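You operate a simulated robot arm through the tools that you are given. There is no shell and no other tool. Be economical: measure what you need, move in short steps, check, and stop when the job is done.

Carry out the task below with a simulated robot arm. There is one attempt and no reset: what you move stays moved.

## Task
Test probe P5 in the water jar and sort it by the reading.
Fine: GOOD rack if it reads 95 to 100, else FAULT rack; stopper back in the jar, checker dial back to OFF.
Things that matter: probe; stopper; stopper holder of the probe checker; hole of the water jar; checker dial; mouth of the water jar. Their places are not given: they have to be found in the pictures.

The check looks at the end state, three seconds after you hand in, the way a careful person would. Anything else that was tipped, shoved, dropped, spilled or broken makes it a failure.

## Robot
A 6-joint arm with a two-finger parallel gripper, fixed in place. Base frame: the origin is at the foot of the arm, x ahead of it, y to its left, z up; the work surface is at about z = 808. Units: mm, rad, N and s.
With the tool pointing down near the work surface it reaches from about 240 to 640 mm from the base axis. Its first joint turns from -1.152 to 1.152 rad. Payload 2.7 kg.
The tool frame sits at the grasp point between the pads (the TCP): z along the fingers, y along the line on which they close. The tips reach 23 mm beyond it. Largest opening 94 mm; finger width 38, thickness 10; the body of the gripper, 54 by 96 mm, starts 39 mm behind the TCP.
Orientation is told as [roll, pitch, yaw] about the base's x, y, z axes, in that order, counted from this pose: with the fingers straight down and closing along the base's y, the tool's x points along the base's -x, its y along +y and its z along -z.

## Interface
- The arm moves only by the tool apply_moves. Its argument "targets" is a list of rows, each a list of 3 entries, a list of its own where there are three numbers: the finger opening in mm, from 0 to 94, then the shift along the tool's x, y, z in mm, then the turn, a rotation vector about the tool's x, y, z in degrees. In form: [[fingers, [tx, ty, tz], [ax, ay, az]], ...]. A call has 1 to 12 rows; each row is the pose to reach, as a shift and turn from the pose commanded when the call began, along the tool's axes at that moment. A row lasts 0.2 s, in which the tool goes at most 50 mm and 0.15 rad; a call with a longer step from one row to the next is refused whole, and so is a gripper value outside its range. Where a pose cannot be reached the arm comes as near as it can. A force on the tool above 40 N (or 10 N above the force at the start of the call, whichever is more), or a blocked arm, ends the call early, and 0.2 s more pass. Each finger travels about 45 mm/s and halts on what it meets, pressing with about 28 N; the grip force reading is that of the motor and also rises with nothing between the fingers. The clock runs only during rows and for 0.2 s after the last one: add rows that repeat a pose to give the fingers time. The reply holds the time, the measured pose of the TCP, the force on the tool along the base axes, the opening and the grip force, in the units named above and with some noise, and new pictures: "views" is both (left out), scene, wrist or none.
- Cameras (640 x 400 px; columns grow to the right, rows downward): "scene" is fixed at [85.3, -439.5, 1407.1]; the picture's right is [0.68, -0.73, 0.00], its down [-0.39, -0.36, -0.84] and it looks along [0.62, 0.57, -0.54] (base axes); focal length 318 px, centre (320, 200). "wrist" rides on the gripper at [-39, 0, -44] in the tool frame; the picture's right is [0.00, -1.00, 0.00], its down [0.97, 0.00, -0.24] and it looks along [0.24, 0.00, 0.97] (tool axes); focal length 218 px, centre (320, 200).
- probe_pixels(camera, pixels): for up to 12 pixels [column, row] of the newest picture of that camera ("zoom" is the newest enlarged one), the place [x, y, z] in the base frame of the surface seen there, good to about 3 mm. The clock stands still meanwhile.
- enlarge(camera, box): a new picture of the part [left, top, right, bottom] of that camera's present view, enlarged. The clock stands still meanwhile.
- hand_in(): hands the job in; it is judged then, once.

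Go step by step. Measure first, check grasps and placings, and put right what went wrong. The budget is 80 turns and 120 pictures, counting those below and the enlarged ones. Unless the task says otherwise, let go and move clear before handing in, and close with one line.

The tools are called after "Call:" as a command line: name --argument value ..., lists and objects as JSON in quotes. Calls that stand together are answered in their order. apply_moves: Moves the arm, as the interface text tells. Its arguments: {"type":"object","properties":{"targets":{"type":"array"},"views":{"type":"string","enum":["both","scene","wrist","none"]}},"required":["targets"]} The other tools are called the same way: probe_pixels (camera, pixels) gives the place of the surface under pixels of a picture; enlarge (camera, box) takes an enlarged picture of a part of a camera's view; hand_in () hands the job in.

At the start:

```text
time: 0.0
tool_pos: [450.4, -4.2, 1125.8]
ee_rot: [0.0, -0.002, 0.001]
wrist_force: [0.4, 0.2, 0.7]
width: 94.3
gripper_force: 0.0
```

scene: 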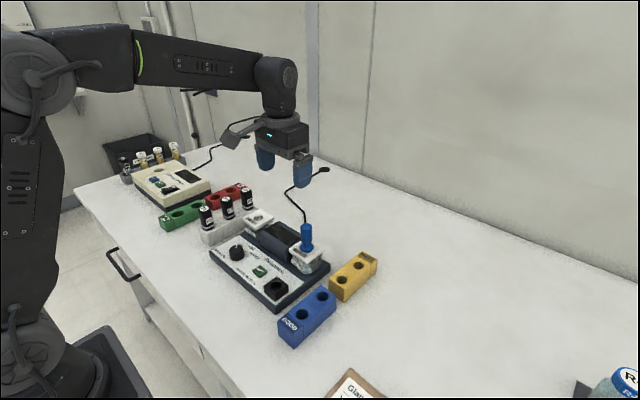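
wrist: 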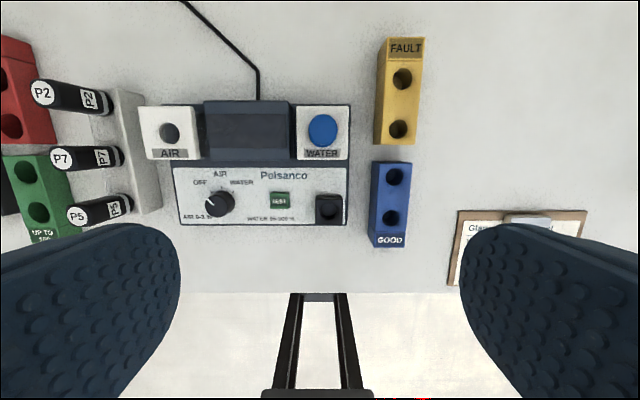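

The wrist view shows the checker with its dial near (220,203), the blue stopper in the WATER jar (323,130), probe P5 at (100,212), and the GOOD and FAULT racks. I'll enlarge both views to see details.

Call:
enlarge --camera "wrist" --box '[130, 80, 430, 260]'

Call:
enlarge --camera "scene" --box '[150, 160, 390, 350]'

Call:
probe_pixels --camera "wrist" --pixels '[[323, 130], [170, 132], [220, 203], [279, 201], [329, 209], [395, 177], [390, 217], [402, 77], [397, 128], [78, 216], [115, 208], [125, 205]]'

```text
2.13 times, centred on (280, 170) of wrist
```

zoom: 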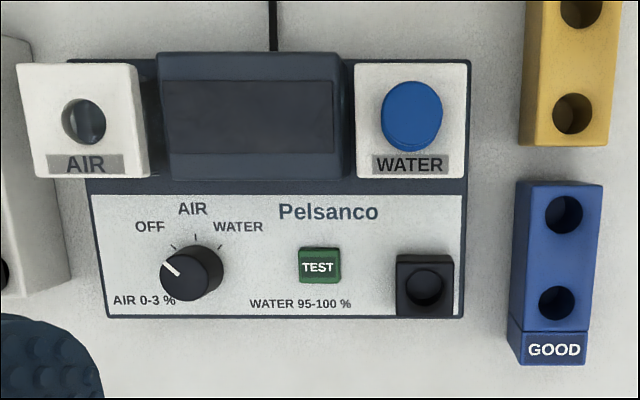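

```text
2.11 times, centred on (270, 255) of scene
```

zoom: 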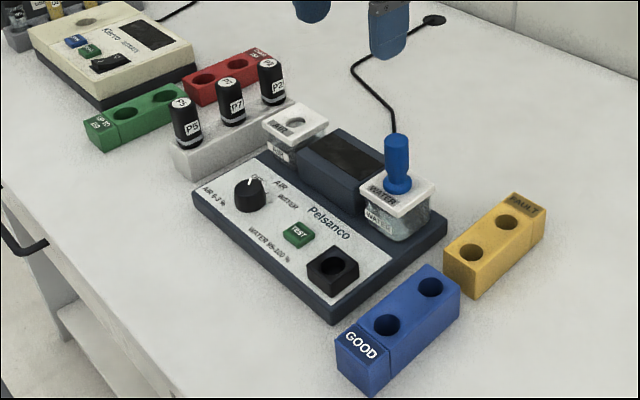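

```text
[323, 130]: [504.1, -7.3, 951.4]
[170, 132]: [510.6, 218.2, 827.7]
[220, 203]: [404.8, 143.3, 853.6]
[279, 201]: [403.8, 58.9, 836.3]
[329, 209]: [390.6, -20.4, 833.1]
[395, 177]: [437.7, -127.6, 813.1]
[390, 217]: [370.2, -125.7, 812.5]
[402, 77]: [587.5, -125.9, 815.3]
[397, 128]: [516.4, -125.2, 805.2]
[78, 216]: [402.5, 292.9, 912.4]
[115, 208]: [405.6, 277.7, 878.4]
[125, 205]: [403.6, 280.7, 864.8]
```

I have rough positions, so next I'll measure heights and rims in the scene zoom: the P5 cap at (181,103), stopper (397,140), lid, holder (332,270) and dial.

Call:
probe_pixels --camera "zoom" --pixels '[[181, 103], [185, 138], [181, 151], [397, 138], [397, 165], [398, 187], [375, 192], [418, 197], [251, 183], [296, 233], [318, 268], [348, 268]]'

Call:
probe_pixels --camera "wrist" --pixels '[[302, 112], [345, 113], [301, 154], [346, 152], [381, 168], [408, 168], [373, 228], [403, 230], [384, 100], [416, 102], [143, 112], [345, 165]]'

Call:
enlarge --camera "wrist" --box '[10, 60, 170, 260]'

```text
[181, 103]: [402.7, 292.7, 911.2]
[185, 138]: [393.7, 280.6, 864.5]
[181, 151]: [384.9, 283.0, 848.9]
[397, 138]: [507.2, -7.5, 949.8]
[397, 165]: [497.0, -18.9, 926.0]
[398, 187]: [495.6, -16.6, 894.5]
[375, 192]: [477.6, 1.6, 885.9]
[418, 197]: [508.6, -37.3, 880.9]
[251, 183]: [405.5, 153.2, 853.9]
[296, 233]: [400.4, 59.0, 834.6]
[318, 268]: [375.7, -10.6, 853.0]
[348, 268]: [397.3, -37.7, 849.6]
```

```text
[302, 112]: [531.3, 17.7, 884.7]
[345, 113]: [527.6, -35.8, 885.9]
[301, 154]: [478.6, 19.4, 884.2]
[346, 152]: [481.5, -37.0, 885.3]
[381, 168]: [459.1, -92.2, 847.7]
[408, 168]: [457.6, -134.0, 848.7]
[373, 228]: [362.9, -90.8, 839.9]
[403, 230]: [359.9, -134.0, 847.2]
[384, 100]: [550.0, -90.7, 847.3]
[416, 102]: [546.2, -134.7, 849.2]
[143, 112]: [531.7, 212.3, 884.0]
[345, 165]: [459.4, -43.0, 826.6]
```

```text
2.00 times, centred on (90, 160) of wrist
```

zoom: 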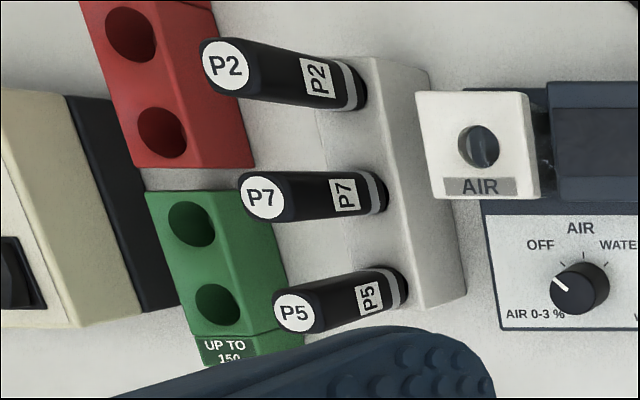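

P5 stands at about (403,293) with its cap top at z 912. The stopper axis is near (505,-9) with its top at z 951 and the lid at z 885, and the holder is near (390,-22). I'll descend around the stopper with the fingers open.

Call:
apply_moves --targets '[[94, [-27, -2.4, 30], [0, 0, 0]], [94, [-54.3, -4.8, 60], [0, 0, 0]], [94, [-54.3, -4.8, 100], [0, 0, 0]], [94, [-54.3, -4.8, 140], [0, 0, 0]], [94, [-54.3, -4.8, 170], [0, 0, 0]], [94, [-54.3, -4.8, 194], [0, 0, 0]], [94, [-54.3, -4.8, 194], [0, 0, 0]]]'

```text
time: 1.6
tool_pos: [506.0, -10.4, 930.6]
ee_rot: [0.0, -0.002, 0.003]
wrist_force: [-0.9, -0.1, 0.1]
width: 93.9
gripper_force: 0.1
```

scene: 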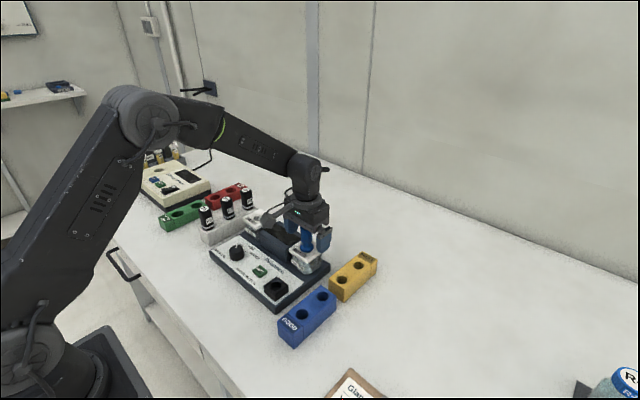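
wrist: 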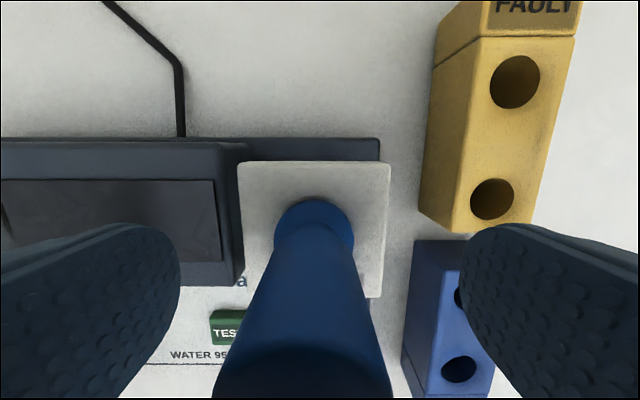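

The stopper sits centred between the pads, about 2 mm toward +y (collar at column 313). I'll nudge over and close.

Call:
apply_moves --targets '[[70, [0, 2.5, 0], [0, 0, 0]], [50, [0, 2.5, 0], [0, 0, 0]], [35, [0, 2.5, 0], [0, 0, 0]], [10, [0, 2.5, 0], [0, 0, 0]], [10, [0, 2.5, 0], [0, 0, 0]], [10, [0, 2.5, 0], [0, 0, 0]], [10, [0, 2.5, 0], [0, 0, 0]]]' --views "wrist"

```text
time: 3.2
tool_pos: [505.3, -7.4, 930.7]
ee_rot: [0.0, -0.002, 0.002]
wrist_force: [0.2, -0.3, -0.4]
width: 26.6
gripper_force: 27.7
```

wrist: 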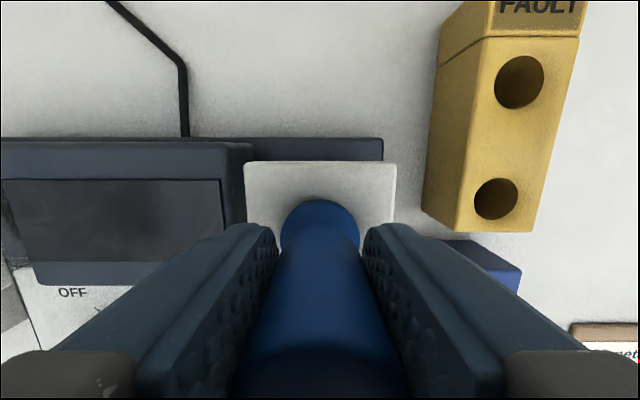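

The grip on the stopper is good: width 26.6 mm and 27.7 N. I'll pull it straight up.

Call:
apply_moves --targets '[[10, [0, 0, -15], [0, 0, 0]], [10, [0, 0, -35], [0, 0, 0]], [10, [0, 0, -60], [0, 0, 0]], [10, [0, 0, -90], [0, 0, 0]], [10, [0, 0, -100], [0, 0, 0]]]'

Call:
enlarge --camera "scene" --box '[220, 160, 380, 320]'

```text
time: 4.4
tool_pos: [503.4, -6.3, 1033.6]
ee_rot: [0.0, -0.002, 0.001]
wrist_force: [-0.4, -0.3, -0.1]
width: 26.3
gripper_force: 28.4
```

scene: 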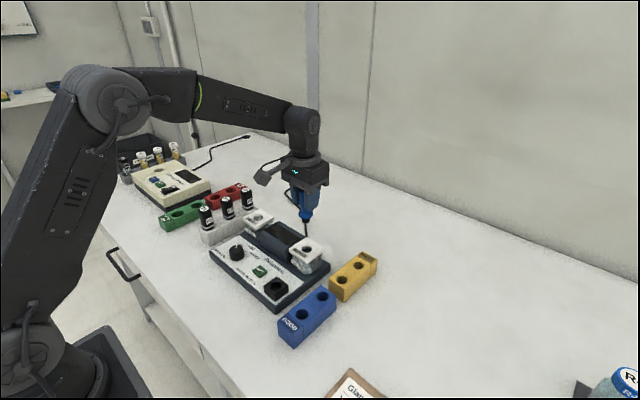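
wrist: 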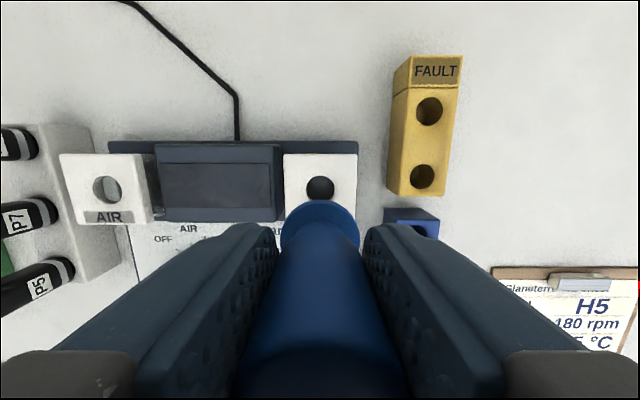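

```text
2.50 times, centred on (300, 240) of scene
```

zoom: 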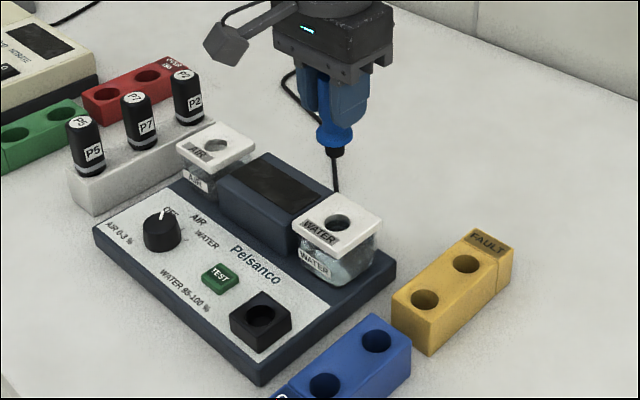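

The stopper came out, showing a black plug and thin rod below its collar. I'll probe the rims of the holder hole (262,315) and the jar hole (336,222), plus the plug.

Call:
probe_pixels --camera "zoom" --pixels '[[243, 314], [280, 313], [261, 302], [262, 333], [231, 322], [291, 321], [264, 294], [320, 221], [353, 221], [336, 210], [336, 152], [337, 188]]'

Call:
probe_pixels --camera "wrist" --pixels '[[304, 187], [336, 187], [320, 174], [286, 156], [356, 156], [415, 110], [443, 110], [429, 96], [429, 126], [410, 175], [435, 175], [422, 163]]'

```text
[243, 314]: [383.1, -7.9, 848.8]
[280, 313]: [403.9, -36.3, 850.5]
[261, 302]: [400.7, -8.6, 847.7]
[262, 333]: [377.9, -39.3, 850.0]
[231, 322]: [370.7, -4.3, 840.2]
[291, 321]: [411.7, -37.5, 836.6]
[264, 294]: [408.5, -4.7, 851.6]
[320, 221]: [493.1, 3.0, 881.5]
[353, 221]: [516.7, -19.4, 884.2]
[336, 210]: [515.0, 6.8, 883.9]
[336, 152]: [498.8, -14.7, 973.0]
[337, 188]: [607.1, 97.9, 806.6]
```

```text
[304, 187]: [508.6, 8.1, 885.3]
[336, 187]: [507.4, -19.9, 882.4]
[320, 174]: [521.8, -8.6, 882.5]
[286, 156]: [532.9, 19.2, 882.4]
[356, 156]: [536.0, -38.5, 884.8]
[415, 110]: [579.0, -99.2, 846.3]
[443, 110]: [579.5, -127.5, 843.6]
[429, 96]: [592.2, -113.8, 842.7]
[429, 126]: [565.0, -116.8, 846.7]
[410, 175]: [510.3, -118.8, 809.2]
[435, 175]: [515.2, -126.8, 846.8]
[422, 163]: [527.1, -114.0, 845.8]
```

The holder hole centre is about (391.5,-23) with its rim at z 850, and the jar hole centre is (505,-8). I'll carry the stopper above the holder and lower it most of the way.

Call:
apply_moves --targets '[[10, [40, -6, 0], [0, 0, 0]], [10, [80, -12, 0], [0, 0, 0]], [10, [113, -16.5, 10], [0, 0, 0]], [10, [113, -16.5, 45], [0, 0, 0]], [10, [113, -16.5, 75], [0, 0, 0]], [10, [113, -16.5, 75], [0, 0, 0]]]' --views "scene"

Call:
enlarge --camera "scene" --box '[220, 190, 340, 310]'

```text
time: 5.8
tool_pos: [392.3, -22.6, 955.1]
ee_rot: [0.0, -0.003, 0.002]
wrist_force: [0.5, -0.6, 0.2]
width: 26.4
gripper_force: 28.1
```

scene: 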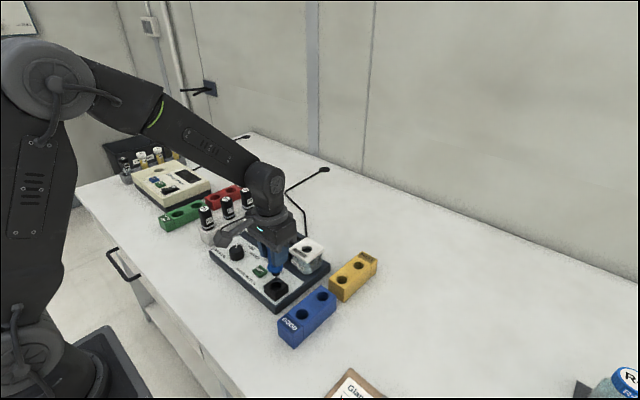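

```text
3.33 times, centred on (280, 250) of scene
```

zoom: 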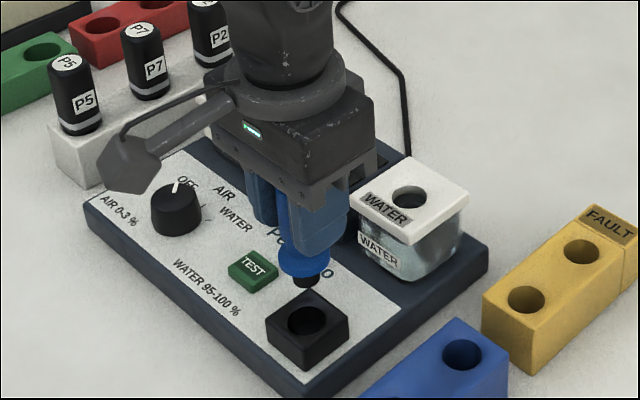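

The plug is right above the holder hole (305,318), and the "rod" was only the cable behind it. I'll lower the stopper until it seats.

Call:
apply_moves --targets '[[10, [0, 0, 20], [0, 0, 0]], [10, [0, 0, 38], [0, 0, 0]], [10, [0, 0, 48], [0, 0, 0]], [10, [0, 0, 54], [0, 0, 0]], [10, [0, 0, 57], [0, 0, 0]], [10, [0, 0, 57], [0, 0, 0]]]' --views "scene"

Call:
enlarge --camera "scene" --box '[220, 190, 340, 310]'

```text
time: 7.2
tool_pos: [393.1, -21.6, 900.2]
ee_rot: [0.001, -0.002, 0.002]
wrist_force: [2.2, 17.2, 5.6]
width: 26.7
gripper_force: 28.4
```

scene: 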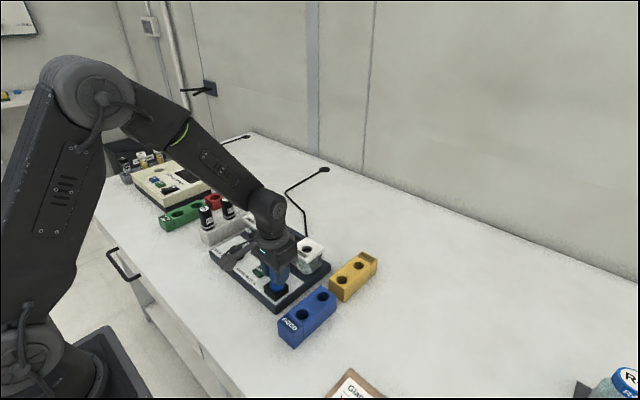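

```text
3.33 times, centred on (280, 250) of scene
```

zoom: 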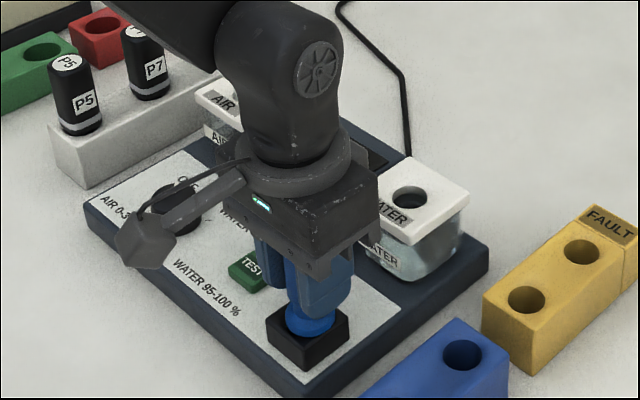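

The stopper is seated with its collar on the block at z about 852. The force reads +17 N along y, so I'll ease toward +y, then open and rise.

Call:
apply_moves --targets '[[10, [0, 1.5, -0.5], [0, 0, 0]], [26, [0, 1.5, -0.5], [0, 0, 0]], [36, [0, 1.5, -0.5], [0, 0, 0]], [60, [0, 1.5, -0.5], [0, 0, 0]], [60, [0, 1.5, -0.5], [0, 0, 0]], [60, [0, 1.5, -30], [0, 0, 0]], [60, [0, 1.5, -70], [0, 0, 0]], [60, [0, 1.5, -110], [0, 0, 0]], [60, [0, 1.5, -140], [0, 0, 0]]]'

Call:
enlarge --camera "scene" --box '[220, 190, 340, 310]'

```text
time: 9.2
tool_pos: [391.5, -22.2, 1040.7]
ee_rot: [0.0, -0.001, 0.003]
wrist_force: [0.7, 1.3, -0.6]
width: 59.9
gripper_force: 0.1
```

scene: 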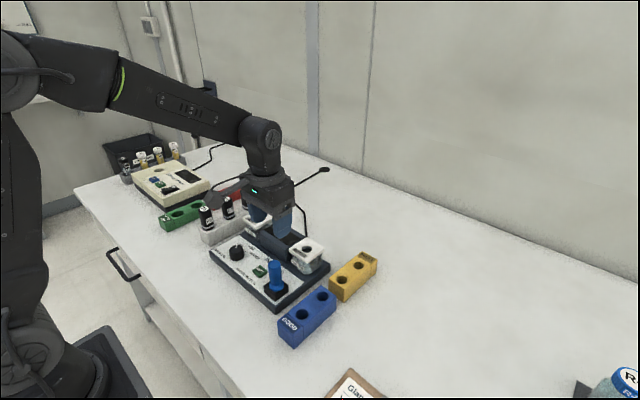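
wrist: 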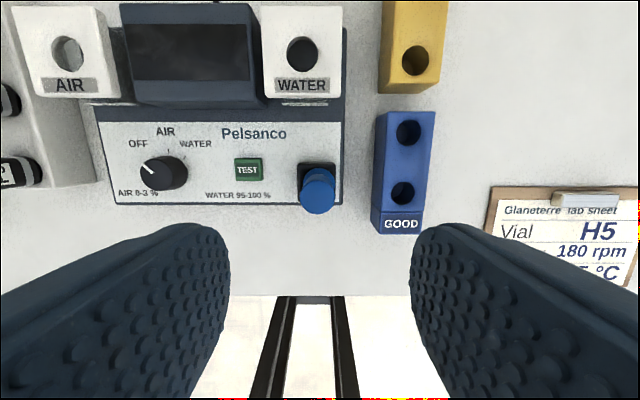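

```text
3.33 times, centred on (280, 250) of scene
```

zoom: 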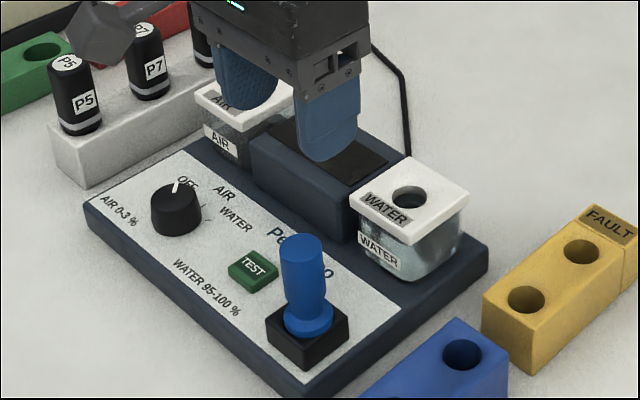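

The stopper stands upright in the holder. Next I'll go over P5 at (403,293).

Call:
apply_moves --targets '[[70, [-2, 45, 0], [0, 0, 0]], [70, [-4, 90, 0], [0, 0, 0]], [70, [-6, 135, 0], [0, 0, 0]], [70, [-8, 180, 0], [0, 0, 0]], [70, [-9, 225, 0], [0, 0, 0]], [70, [-10, 270, 0], [0, 0, 0]], [70, [-11, 314.5, 0], [0, 0, 0]], [70, [-11, 314.5, 45], [0, 0, 0]], [70, [-11, 314.5, 80], [0, 0, 0]], [70, [-11, 314.5, 80], [0, 0, 0]]]'

```text
time: 11.4
tool_pos: [403.3, 294.4, 959.1]
ee_rot: [0.001, -0.002, 0.002]
wrist_force: [-0.1, -0.2, 0.0]
width: 70.1
gripper_force: 0.1
```

scene: 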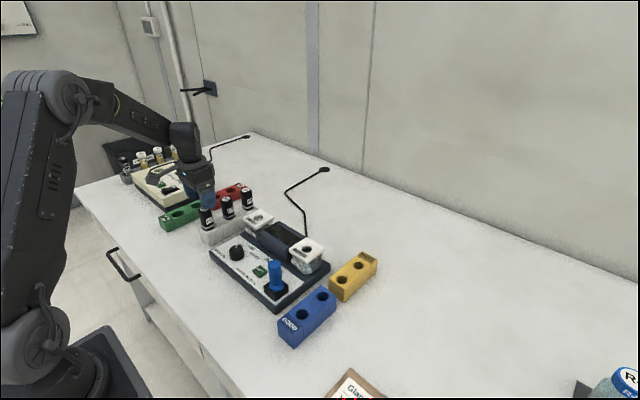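
wrist: 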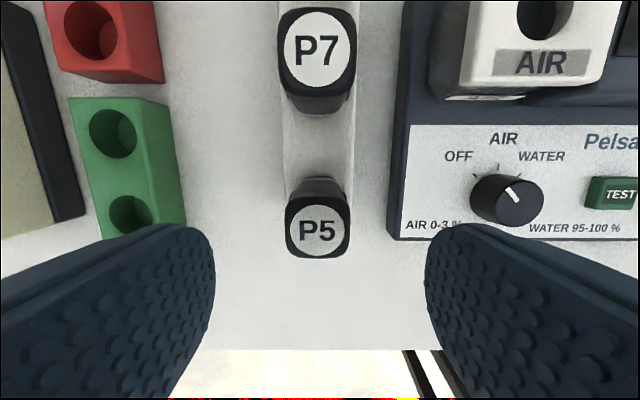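

P5 is centred between the fingers at (318,230). I'll descend to z 894 and close.

Call:
apply_moves --targets '[[70, [0, -1, 35], [0, 0, 0]], [60, [0, -1, 65], [0, 0, 0]], [40, [0, -1, 65], [0, 0, 0]], [10, [0, -1, 65], [0, 0, 0]], [10, [0, -1, 65], [0, 0, 0]], [10, [0, -1, 65], [0, 0, 0]], [10, [0, -1, 65], [0, 0, 0]]]'

```text
time: 13.0
tool_pos: [403.0, 291.5, 895.0]
ee_rot: [0.001, -0.002, 0.003]
wrist_force: [-0.1, -0.6, 1.1]
width: 29.8
gripper_force: 28.5
```

scene: 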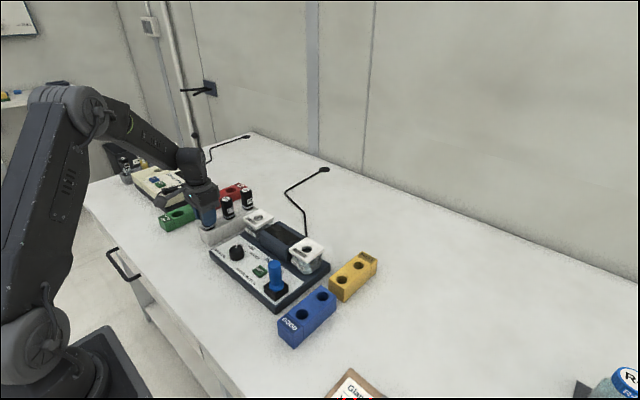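
wrist: 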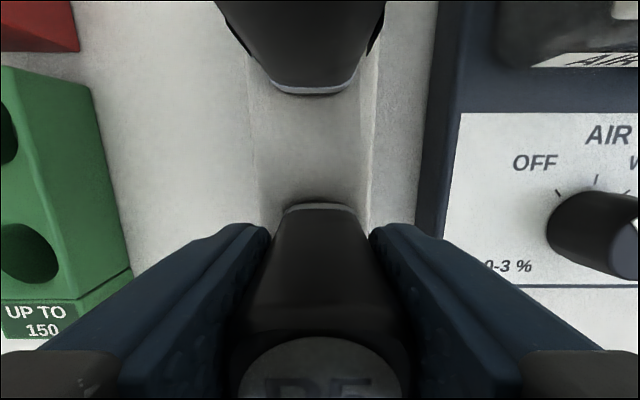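

P5 is gripped, with width 29.8 mm. I'll lift it straight up about 120 mm to clear and look at the tip.

Call:
apply_moves --targets '[[10, [0, 0, -20], [0, 0, 0]], [10, [0, 0, -50], [0, 0, 0]], [10, [0, 0, -85], [0, 0, 0]], [10, [0, 0, -120], [0, 0, 0]], [10, [0, 0, -150], [0, 0, 0]], [10, [0, 0, -150], [0, 0, 0]]]' --views "scene"

Call:
enlarge --camera "scene" --box '[140, 120, 300, 260]'

```text
time: 14.4
tool_pos: [402.2, 293.1, 1044.5]
ee_rot: [0.0, -0.001, 0.002]
wrist_force: [-0.5, 0.0, -0.8]
width: 29.6
gripper_force: 27.8
```

scene: 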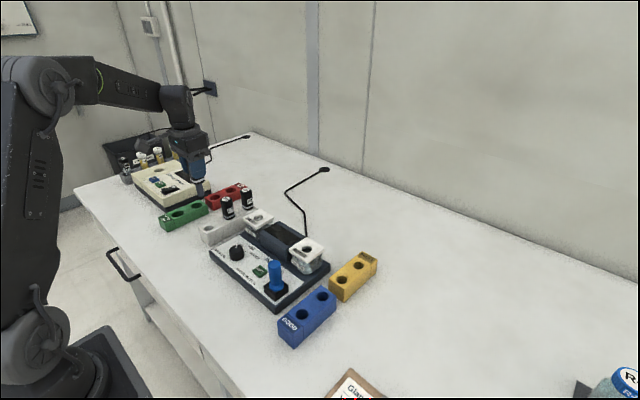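

```text
2.86 times, centred on (220, 190) of scene
```

zoom: 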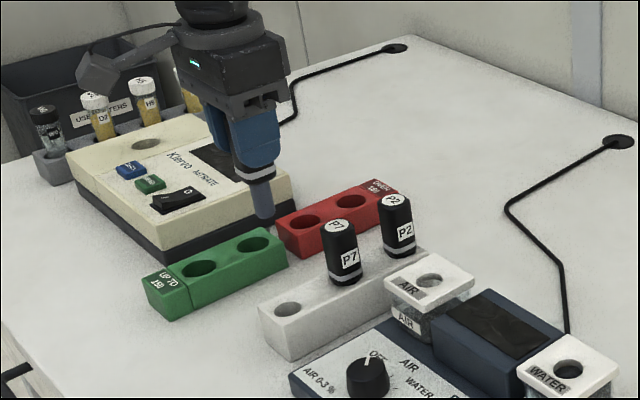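

P5 is free, with a grey shaft about 40 mm long. I'll carry it over the water jar hole at (505,-8) and check alignment above it.

Call:
apply_moves --targets '[[10, [-14, -43, 0], [0, 0, 0]], [10, [-28, -86, 0], [0, 0, 0]], [10, [-43, -129, 0], [0, 0, 0]], [10, [-58, -172, 0], [0, 0, 0]], [10, [-73, -215, 0], [0, 0, 0]], [10, [-88, -258, 0], [0, 0, 0]], [10, [-102.3, -301, 0], [0, 0, 0]], [10, [-102.3, -301, 40], [0, 0, 0]], [10, [-102.3, -301, 63], [0, 0, 0]], [10, [-102.3, -301, 63], [0, 0, 0]]]'

Call:
enlarge --camera "scene" --box '[240, 170, 370, 290]'

```text
time: 16.6
tool_pos: [505.5, -8.4, 981.9]
ee_rot: [0.0, -0.002, 0.001]
wrist_force: [0.0, 0.1, -0.9]
width: 29.6
gripper_force: 28.1
```

scene: 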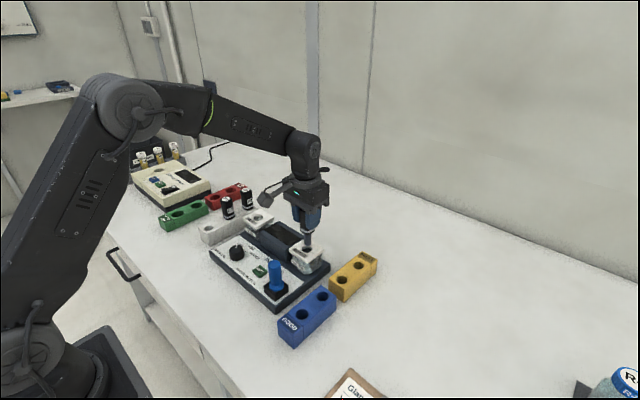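
wrist: 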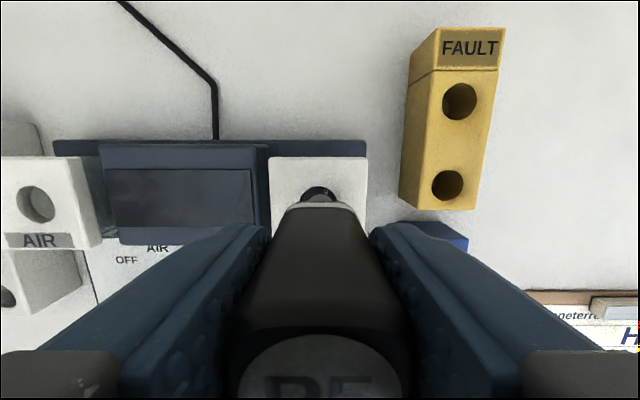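

```text
3.33 times, centred on (305, 230) of scene
```

zoom: 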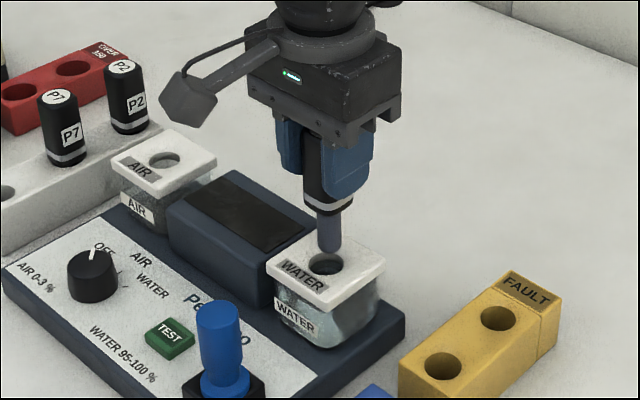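

The shaft tip at (330,250) is just above and centred over the water hole at (326,264). I'll lower it gently until the shoulder rests on the lid.

Call:
apply_moves --targets '[[10, [0, 0, 10], [0, 0, 0]], [10, [0, 0, 22], [0, 0, 0]], [10, [0, 0, 34], [0, 0, 0]], [10, [0, 0, 42], [0, 0, 0]], [10, [0, 0, 47], [0, 0, 0]], [10, [0, 0, 50], [0, 0, 0]], [10, [0, 0, 50], [0, 0, 0]]]'

Call:
enlarge --camera "scene" --box '[240, 170, 370, 290]'

```text
time: 18.2
tool_pos: [505.5, -9.5, 931.1]
ee_rot: [0.0, -0.002, 0.002]
wrist_force: [-0.1, 1.0, -0.7]
width: 29.5
gripper_force: 28.5
```

scene: 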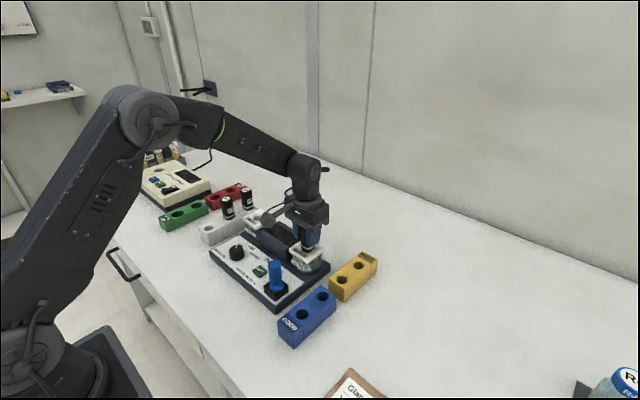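
wrist: 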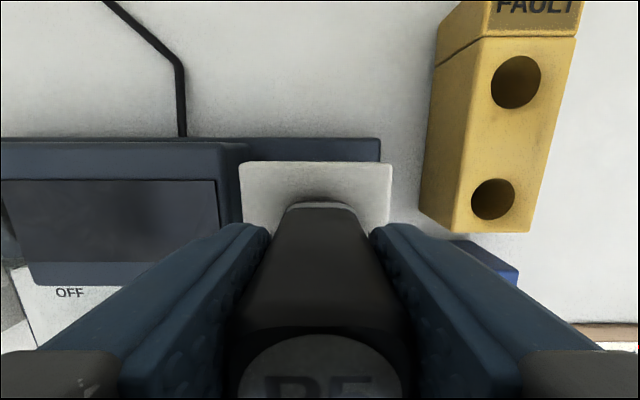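

```text
3.33 times, centred on (305, 230) of scene
```

zoom: 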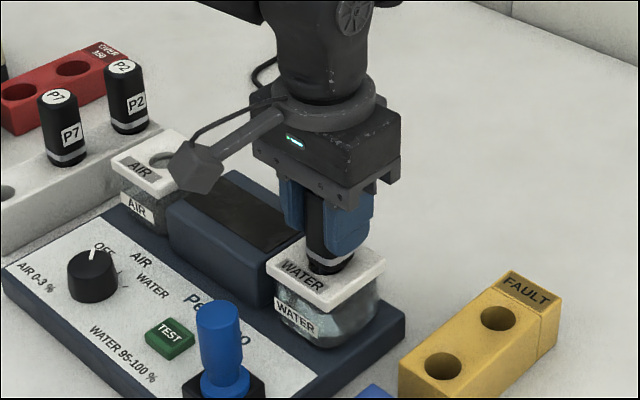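

The shaft is in the jar and the shoulder is nearly at the lid, with no contact force. I'll lower 3 mm more, release and rise.

Call:
apply_moves --targets '[[10, [0, 0, 1.5], [0, 0, 0]], [10, [0, 0, 2.5], [0, 0, 0]], [30, [0, 0, 2.5], [0, 0, 0]], [40, [0, 0, 2.5], [0, 0, 0]], [60, [0, 0, 2.5], [0, 0, 0]], [60, [0, 0, 2.5], [0, 0, 0]], [60, [0, 0, -30], [0, 0, 0]], [60, [0, 0, -70], [0, 0, 0]], [60, [0, 0, -90], [0, 0, 0]]]'

Call:
enlarge --camera "scene" --box '[220, 190, 340, 310]'

```text
time: 20.2
tool_pos: [504.9, -8.5, 1021.6]
ee_rot: [0.002, -0.001, 0.001]
wrist_force: [0.4, -0.7, 0.4]
width: 60.1
gripper_force: 0.2
```

scene: 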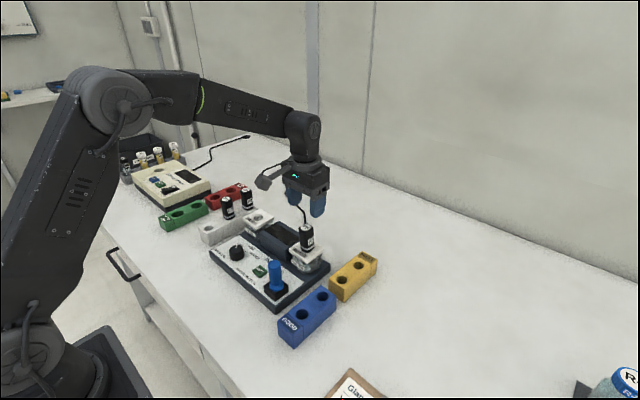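
wrist: 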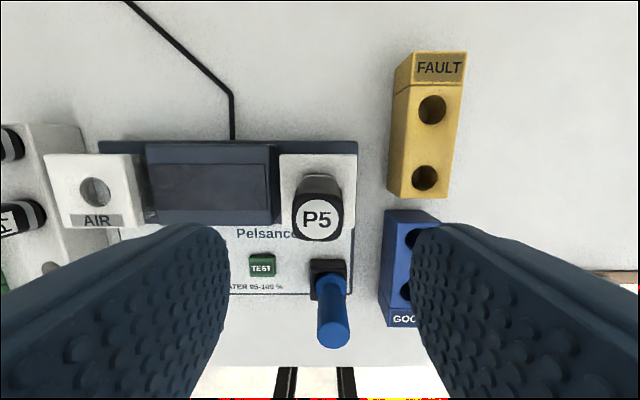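

```text
3.33 times, centred on (280, 250) of scene
```

zoom: 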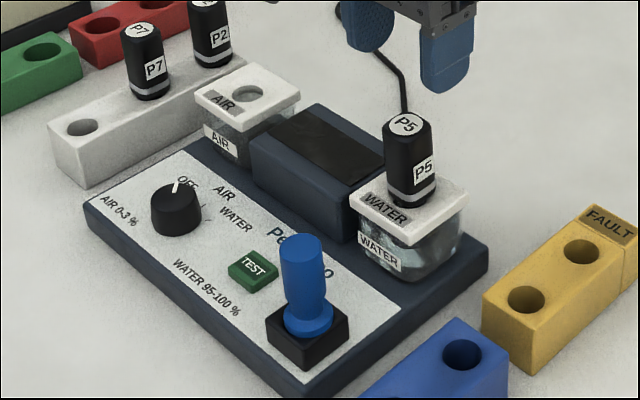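

P5 stands in the water jar. Now I'll measure the knob and TEST button.

Call:
probe_pixels --camera "zoom" --pixels '[[176, 193], [156, 193], [196, 193], [176, 185], [176, 203], [155, 222], [197, 222], [177, 233], [254, 264], [216, 219], [175, 177], [300, 150]]'

```text
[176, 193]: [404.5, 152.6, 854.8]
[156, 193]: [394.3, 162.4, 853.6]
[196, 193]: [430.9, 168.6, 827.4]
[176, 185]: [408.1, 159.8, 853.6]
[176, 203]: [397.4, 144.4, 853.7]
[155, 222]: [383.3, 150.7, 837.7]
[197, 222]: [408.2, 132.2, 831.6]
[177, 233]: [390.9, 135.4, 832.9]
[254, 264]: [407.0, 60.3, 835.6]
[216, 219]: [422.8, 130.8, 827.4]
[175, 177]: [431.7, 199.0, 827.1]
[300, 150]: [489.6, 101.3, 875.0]
```

The knob is at about (403,148) with its top at z 854 and the plate at z 827. The TEST button is at (405,59). I'll go above the knob and look down to refine.

Call:
apply_moves --targets '[[60, [27, 39, 0], [0, 0, 0]], [60, [54, 78, 0], [0, 0, 0]], [60, [78, 117, 0], [0, 0, 0]], [60, [103, 156.5, 0], [0, 0, 0]], [60, [103, 156.5, 40], [0, 0, 0]], [60, [103, 156.5, 80], [0, 0, 0]], [60, [103, 156.5, 80], [0, 0, 0]]]' --views "wrist"

Call:
enlarge --camera "wrist" --box '[240, 170, 400, 270]'

```text
time: 21.8
tool_pos: [401.9, 148.3, 939.8]
ee_rot: [0.001, -0.003, 0.002]
wrist_force: [1.1, 0.3, 0.5]
width: 60.0
gripper_force: 0.0
```

wrist: 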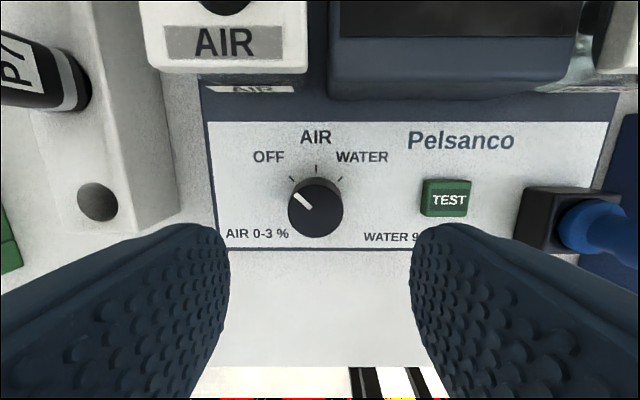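

```text
4.00 times, centred on (320, 220) of wrist
```

zoom: 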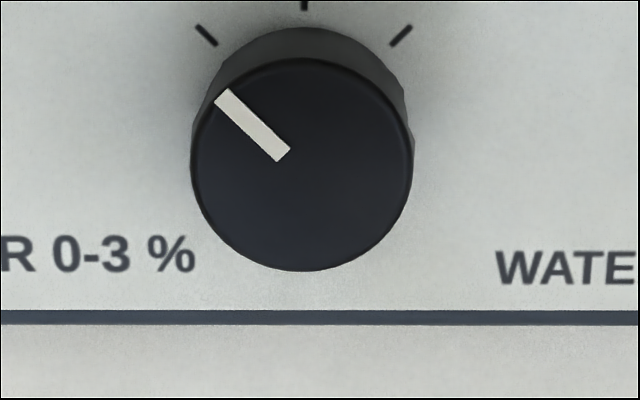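

Call:
probe_pixels --camera "zoom" --pixels '[[200, 165], [405, 165], [302, 65], [302, 265], [302, 165], [302, 45], [206, 35], [400, 36], [304, 3]]'

Call:
probe_pixels --camera "wrist" --pixels '[[447, 198], [430, 186], [465, 184], [447, 182]]'

```text
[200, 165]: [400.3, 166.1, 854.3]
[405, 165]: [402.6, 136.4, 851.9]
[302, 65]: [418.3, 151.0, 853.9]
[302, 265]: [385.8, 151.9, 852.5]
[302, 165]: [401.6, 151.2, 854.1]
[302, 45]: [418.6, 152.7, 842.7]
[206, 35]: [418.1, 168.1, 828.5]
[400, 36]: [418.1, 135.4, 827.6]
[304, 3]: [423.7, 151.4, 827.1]
```

```text
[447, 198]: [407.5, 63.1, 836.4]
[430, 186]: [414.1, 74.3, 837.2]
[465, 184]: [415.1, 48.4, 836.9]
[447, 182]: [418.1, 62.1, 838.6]
```

The knob centre is (402,151) with a radius of 16 mm. Before turning the wrist I'll check where the side-mounted box on the gripper sits, so that it doesn't sweep into anything.

Call:
enlarge --camera "scene" --box '[160, 130, 320, 290]'

```text
2.50 times, centred on (240, 210) of scene
```

zoom: 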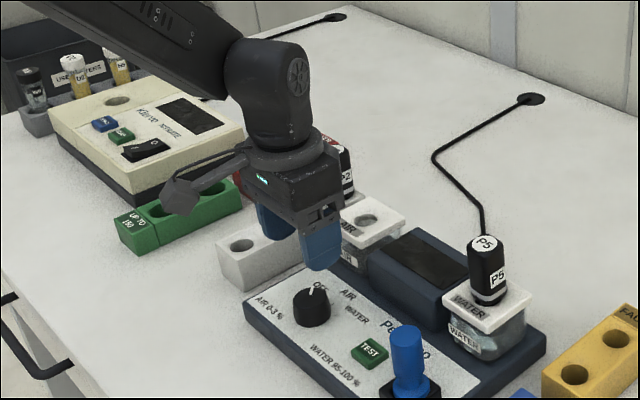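

Call:
probe_pixels --camera "zoom" --pixels '[[180, 197], [182, 212], [165, 195], [215, 180], [290, 158], [265, 190], [340, 200], [485, 245], [423, 245]]'

```text
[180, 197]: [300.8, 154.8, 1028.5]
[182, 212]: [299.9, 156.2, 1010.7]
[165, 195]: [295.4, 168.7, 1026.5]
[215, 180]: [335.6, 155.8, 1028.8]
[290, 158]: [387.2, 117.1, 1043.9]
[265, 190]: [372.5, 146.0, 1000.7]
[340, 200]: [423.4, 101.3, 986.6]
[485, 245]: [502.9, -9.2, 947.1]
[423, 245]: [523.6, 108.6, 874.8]
```

The box's underside sits about 70 mm above the TCP at a radius of 110 mm, so a 90° clockwise turn at TCP z 860 clears everything. I'll descend onto the knob and close.

Call:
apply_moves --targets '[[60, [0, 2.8, 30], [0, 0, 0]], [60, [0, 2.8, 60], [0, 0, 0]], [60, [0, 2.8, 80], [0, 0, 0]], [40, [0, 2.8, 80], [0, 0, 0]], [10, [0, 2.8, 80], [0, 0, 0]], [10, [0, 2.8, 80], [0, 0, 0]], [10, [0, 2.8, 80], [0, 0, 0]]]' --views "wrist"

```text
time: 23.4
tool_pos: [401.4, 151.2, 859.8]
ee_rot: [0.001, -0.004, 0.003]
wrist_force: [-0.5, 17.8, -8.4]
width: 36.6
gripper_force: 44.9
```

wrist: 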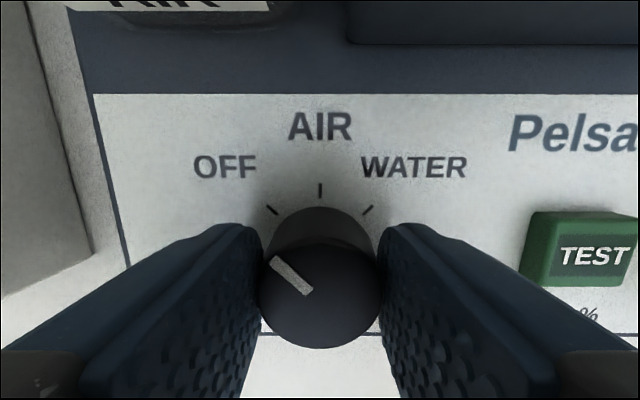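

The knob is gripped at width 36.6 mm with a side force of +18 N on y. I'll ease +1 mm in y, then turn 92° clockwise.

Call:
apply_moves --targets '[[10, [0, 1, 0], [0, 0, 0]], [10, [0, 1, 0], [0, 0, 8.4]], [10, [0, 1, 0], [0, 0, 16.8]], [10, [0, 1, 0], [0, 0, 25.2]], [10, [0, 1, 0], [0, 0, 33.6]], [10, [0, 1, 0], [0, 0, 42]], [10, [0, 1, 0], [0, 0, 50.4]], [10, [0, 1, 0], [0, 0, 58.8]], [10, [0, 1, 0], [0, 0, 67.2]], [10, [0, 1, 0], [0, 0, 75.6]], [10, [0, 1, 0], [0, 0, 84]], [10, [0, 1, 0], [0, 0, 91.5]]]'

```text
time: 26.0
tool_pos: [400.8, 151.0, 861.9]
ee_rot: [-0.002, -0.002, -1.598]
wrist_force: [-11.4, 4.3, -14.0]
width: 36.3
gripper_force: 45.3
```

scene: 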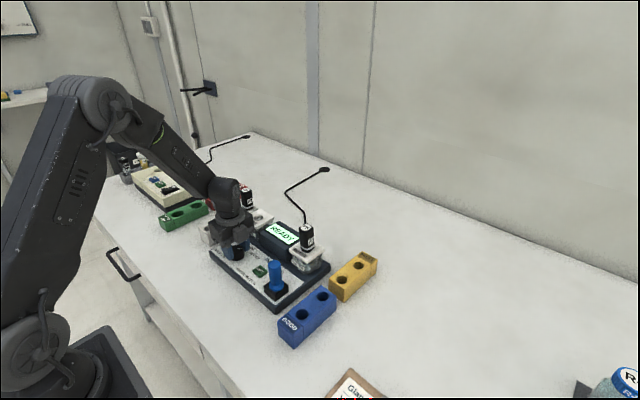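
wrist: 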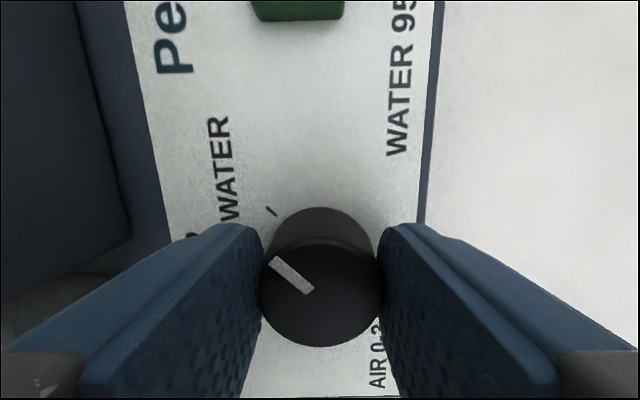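

The display lit up with READY and the pointer is on WATER. I'll release, rise, go over TEST with the fingers closed, and stop above it.

Call:
apply_moves --targets '[[38, [0, 0, 0], [0, 0, 0]], [60, [0, 0, 0], [0, 0, 0]], [60, [0, 0, 0], [0, 0, 0]], [60, [0, 0, -30], [0, 0, 0]], [60, [0, 0, -60], [0, 0, 0]], [30, [-45, 3, -60], [0, 0, 0]], [0, [-90, 7, -60], [0, 0, 0]], [0, [-90, 7, -40], [0, 0, 0]], [0, [-90, 7, -15], [0, 0, 0]], [0, [-90, 7, -15], [0, 0, 0]]]'

Call:
enlarge --camera "scene" --box '[200, 190, 340, 310]'

```text
time: 28.2
tool_pos: [407.3, 61.5, 877.1]
ee_rot: [0.002, 0.0, -1.597]
wrist_force: [-0.4, 0.0, -0.4]
width: 0.0
gripper_force: 27.6
```

scene: 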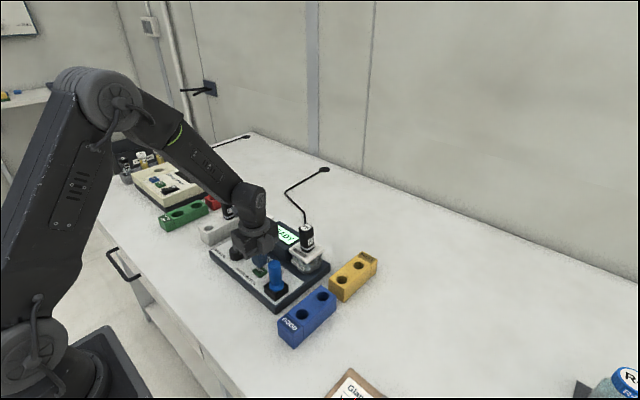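
wrist: 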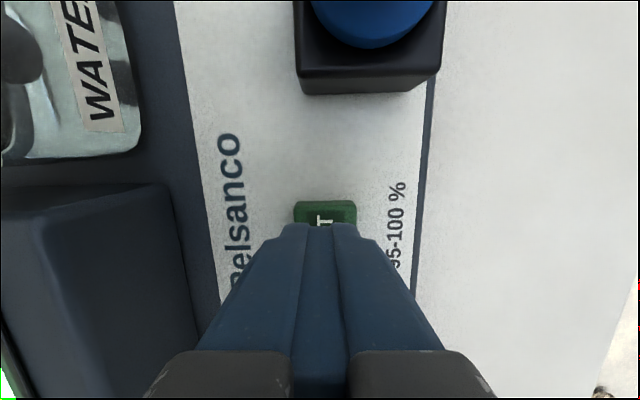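

```text
3.33 times, centred on (270, 250) of scene
```

zoom: 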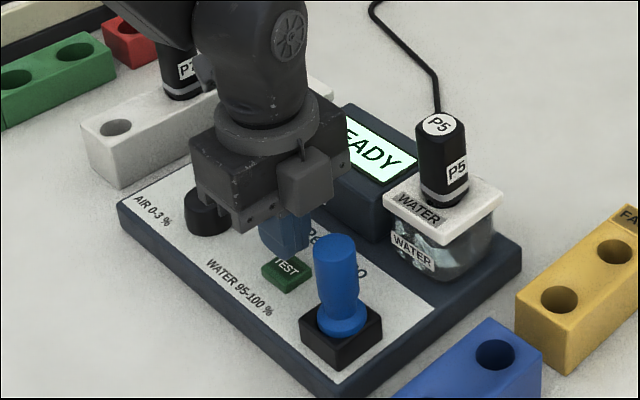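

The fingers are just above TEST. Before pressing I'll check the clearance of the camera housing (zoom 300,185) to the stopper.

Call:
probe_pixels --camera "zoom" --pixels '[[303, 160], [300, 205], [325, 195], [285, 195], [336, 243], [286, 262]]'

```text
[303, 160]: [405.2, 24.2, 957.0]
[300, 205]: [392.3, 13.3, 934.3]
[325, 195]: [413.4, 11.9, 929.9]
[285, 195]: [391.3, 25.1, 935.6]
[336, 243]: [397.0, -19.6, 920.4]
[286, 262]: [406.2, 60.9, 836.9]
```

The housing stays at least 15 mm to the side of the stopper. I'll press TEST about 3 mm deep and come back up.

Call:
apply_moves --targets '[[0, [0, 0, 10], [0, 0, 0]], [0, [0, 0, 16], [0, 0, 0]], [0, [0, 0, 19], [0, 0, 0]], [0, [0, 0, 21], [0, 0, 0]], [0, [0, 0, 21], [0, 0, 0]], [0, [0, 0, 5], [0, 0, 0]], [0, [0, 0, -30], [0, 0, 0]]]' --views "scene"

Call:
enlarge --camera "scene" --box '[200, 190, 340, 310]'

```text
time: 29.8
tool_pos: [406.4, 62.2, 907.4]
ee_rot: [0.0, -0.001, -1.596]
wrist_force: [0.6, 0.8, -0.4]
width: 0.1
gripper_force: 28.1
```

scene: 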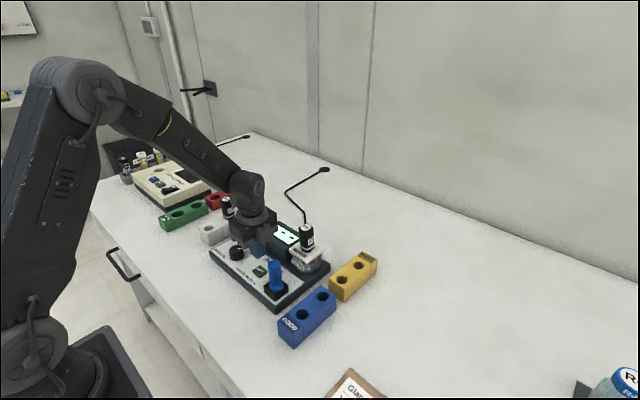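

```text
3.33 times, centred on (270, 250) of scene
```

zoom: 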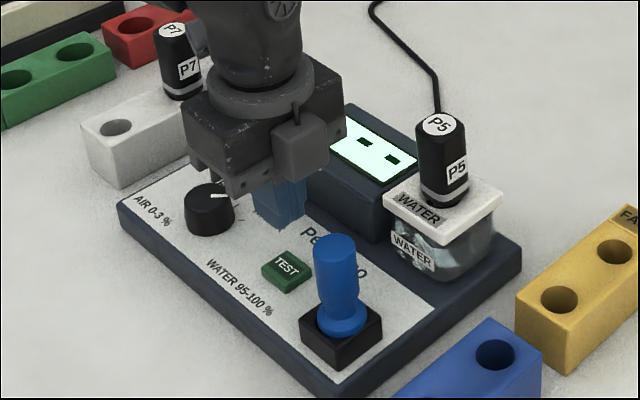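

The display shows "--" while it measures. I'll move back above the dial with the fingers open, giving it time, and read the display.

Call:
apply_moves --targets '[[20, [45, -3.5, 0], [0, 0, 0]], [60, [90, -7, 0], [0, 0, 0]], [60, [90, -7, 0], [0, 0, 0]], [60, [90, -7, 0], [0, 0, 0]], [60, [90, -7, 0], [0, 0, 0]], [60, [90, -7, 0], [0, 0, 0]], [60, [90, -7, 0], [0, 0, 0]], [60, [90, -7, 0], [0, 0, 0]]]'

Call:
enlarge --camera "scene" --box '[240, 200, 340, 280]'

```text
time: 31.6
tool_pos: [401.8, 152.0, 906.6]
ee_rot: [0.001, 0.0, -1.597]
wrist_force: [0.0, 0.4, -0.1]
width: 60.2
gripper_force: 0.0
```

scene: 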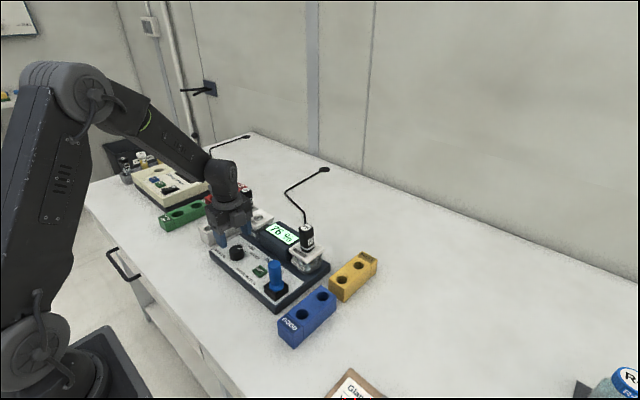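
wrist: 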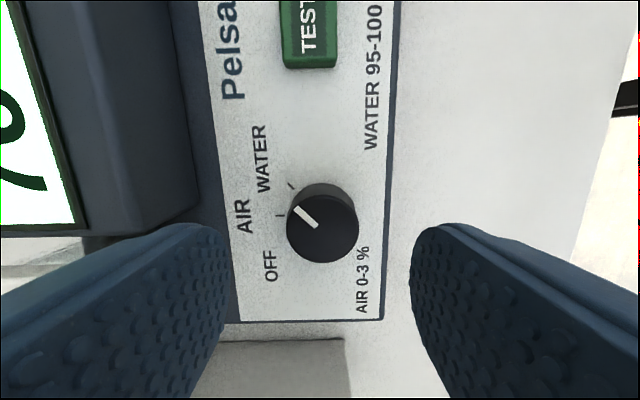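

```text
5.00 times, centred on (290, 240) of scene
```

zoom: 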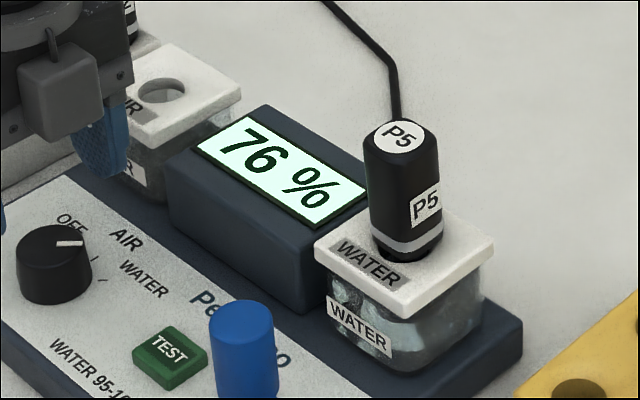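

The display reads 76 %. I'll wait a couple of seconds to be sure it's stable rather than still rising.

Call:
apply_moves --targets '[[60, [0, 0, 0], [0, 0, 0]], [60, [0, 0, 0], [0, 0, 0]], [60, [0, 0, 0], [0, 0, 0]], [60, [0, 0, 0], [0, 0, 0]], [60, [0, 0, 0], [0, 0, 0]], [60, [0, 0, 0], [0, 0, 0]], [60, [0, 0, 0], [0, 0, 0]], [60, [0, 0, 0], [0, 0, 0]], [60, [0, 0, 0], [0, 0, 0]], [60, [0, 0, 0], [0, 0, 0]], [60, [0, 0, 0], [0, 0, 0]], [60, [0, 0, 0], [0, 0, 0]]]' --views "none"

Call:
enlarge --camera "scene" --box '[240, 200, 340, 280]'

```text
time: 34.2
tool_pos: [402.2, 152.5, 905.4]
ee_rot: [0.003, -0.001, -1.596]
wrist_force: [-0.1, 0.4, -0.6]
width: 60.0
gripper_force: 0.1
```

```text
5.00 times, centred on (290, 240) of scene
```

zoom: 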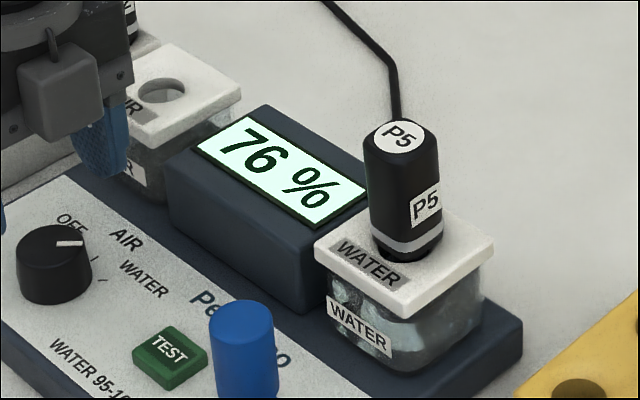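

The reading is stable at 76 %, so P5 goes to the FAULT rack. First I'll turn the dial back by descending and gripping it.

Call:
apply_moves --targets '[[60, [0, 0, 25], [0, 0, 0]], [60, [0, 0, 45], [0, 0, 0]], [40, [0, 0, 45], [0, 0, 0]], [10, [0, 0, 45], [0, 0, 0]], [10, [0, 0, 45], [0, 0, 0]], [10, [0, 0, 45], [0, 0, 0]]]' --views "wrist"

```text
time: 35.6
tool_pos: [401.3, 151.5, 860.2]
ee_rot: [-0.002, 0.0, -1.597]
wrist_force: [-10.2, -0.1, 1.4]
width: 36.6
gripper_force: 45.2
```

wrist: 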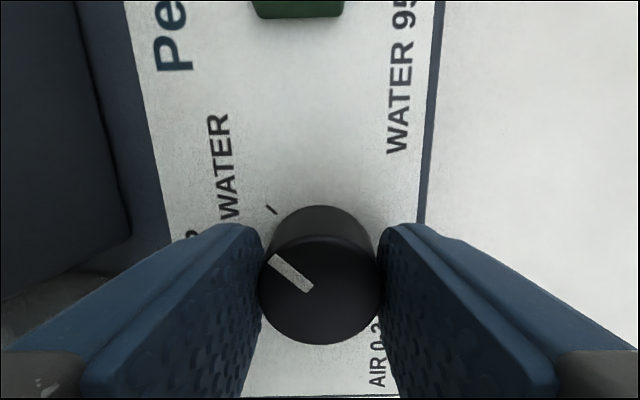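

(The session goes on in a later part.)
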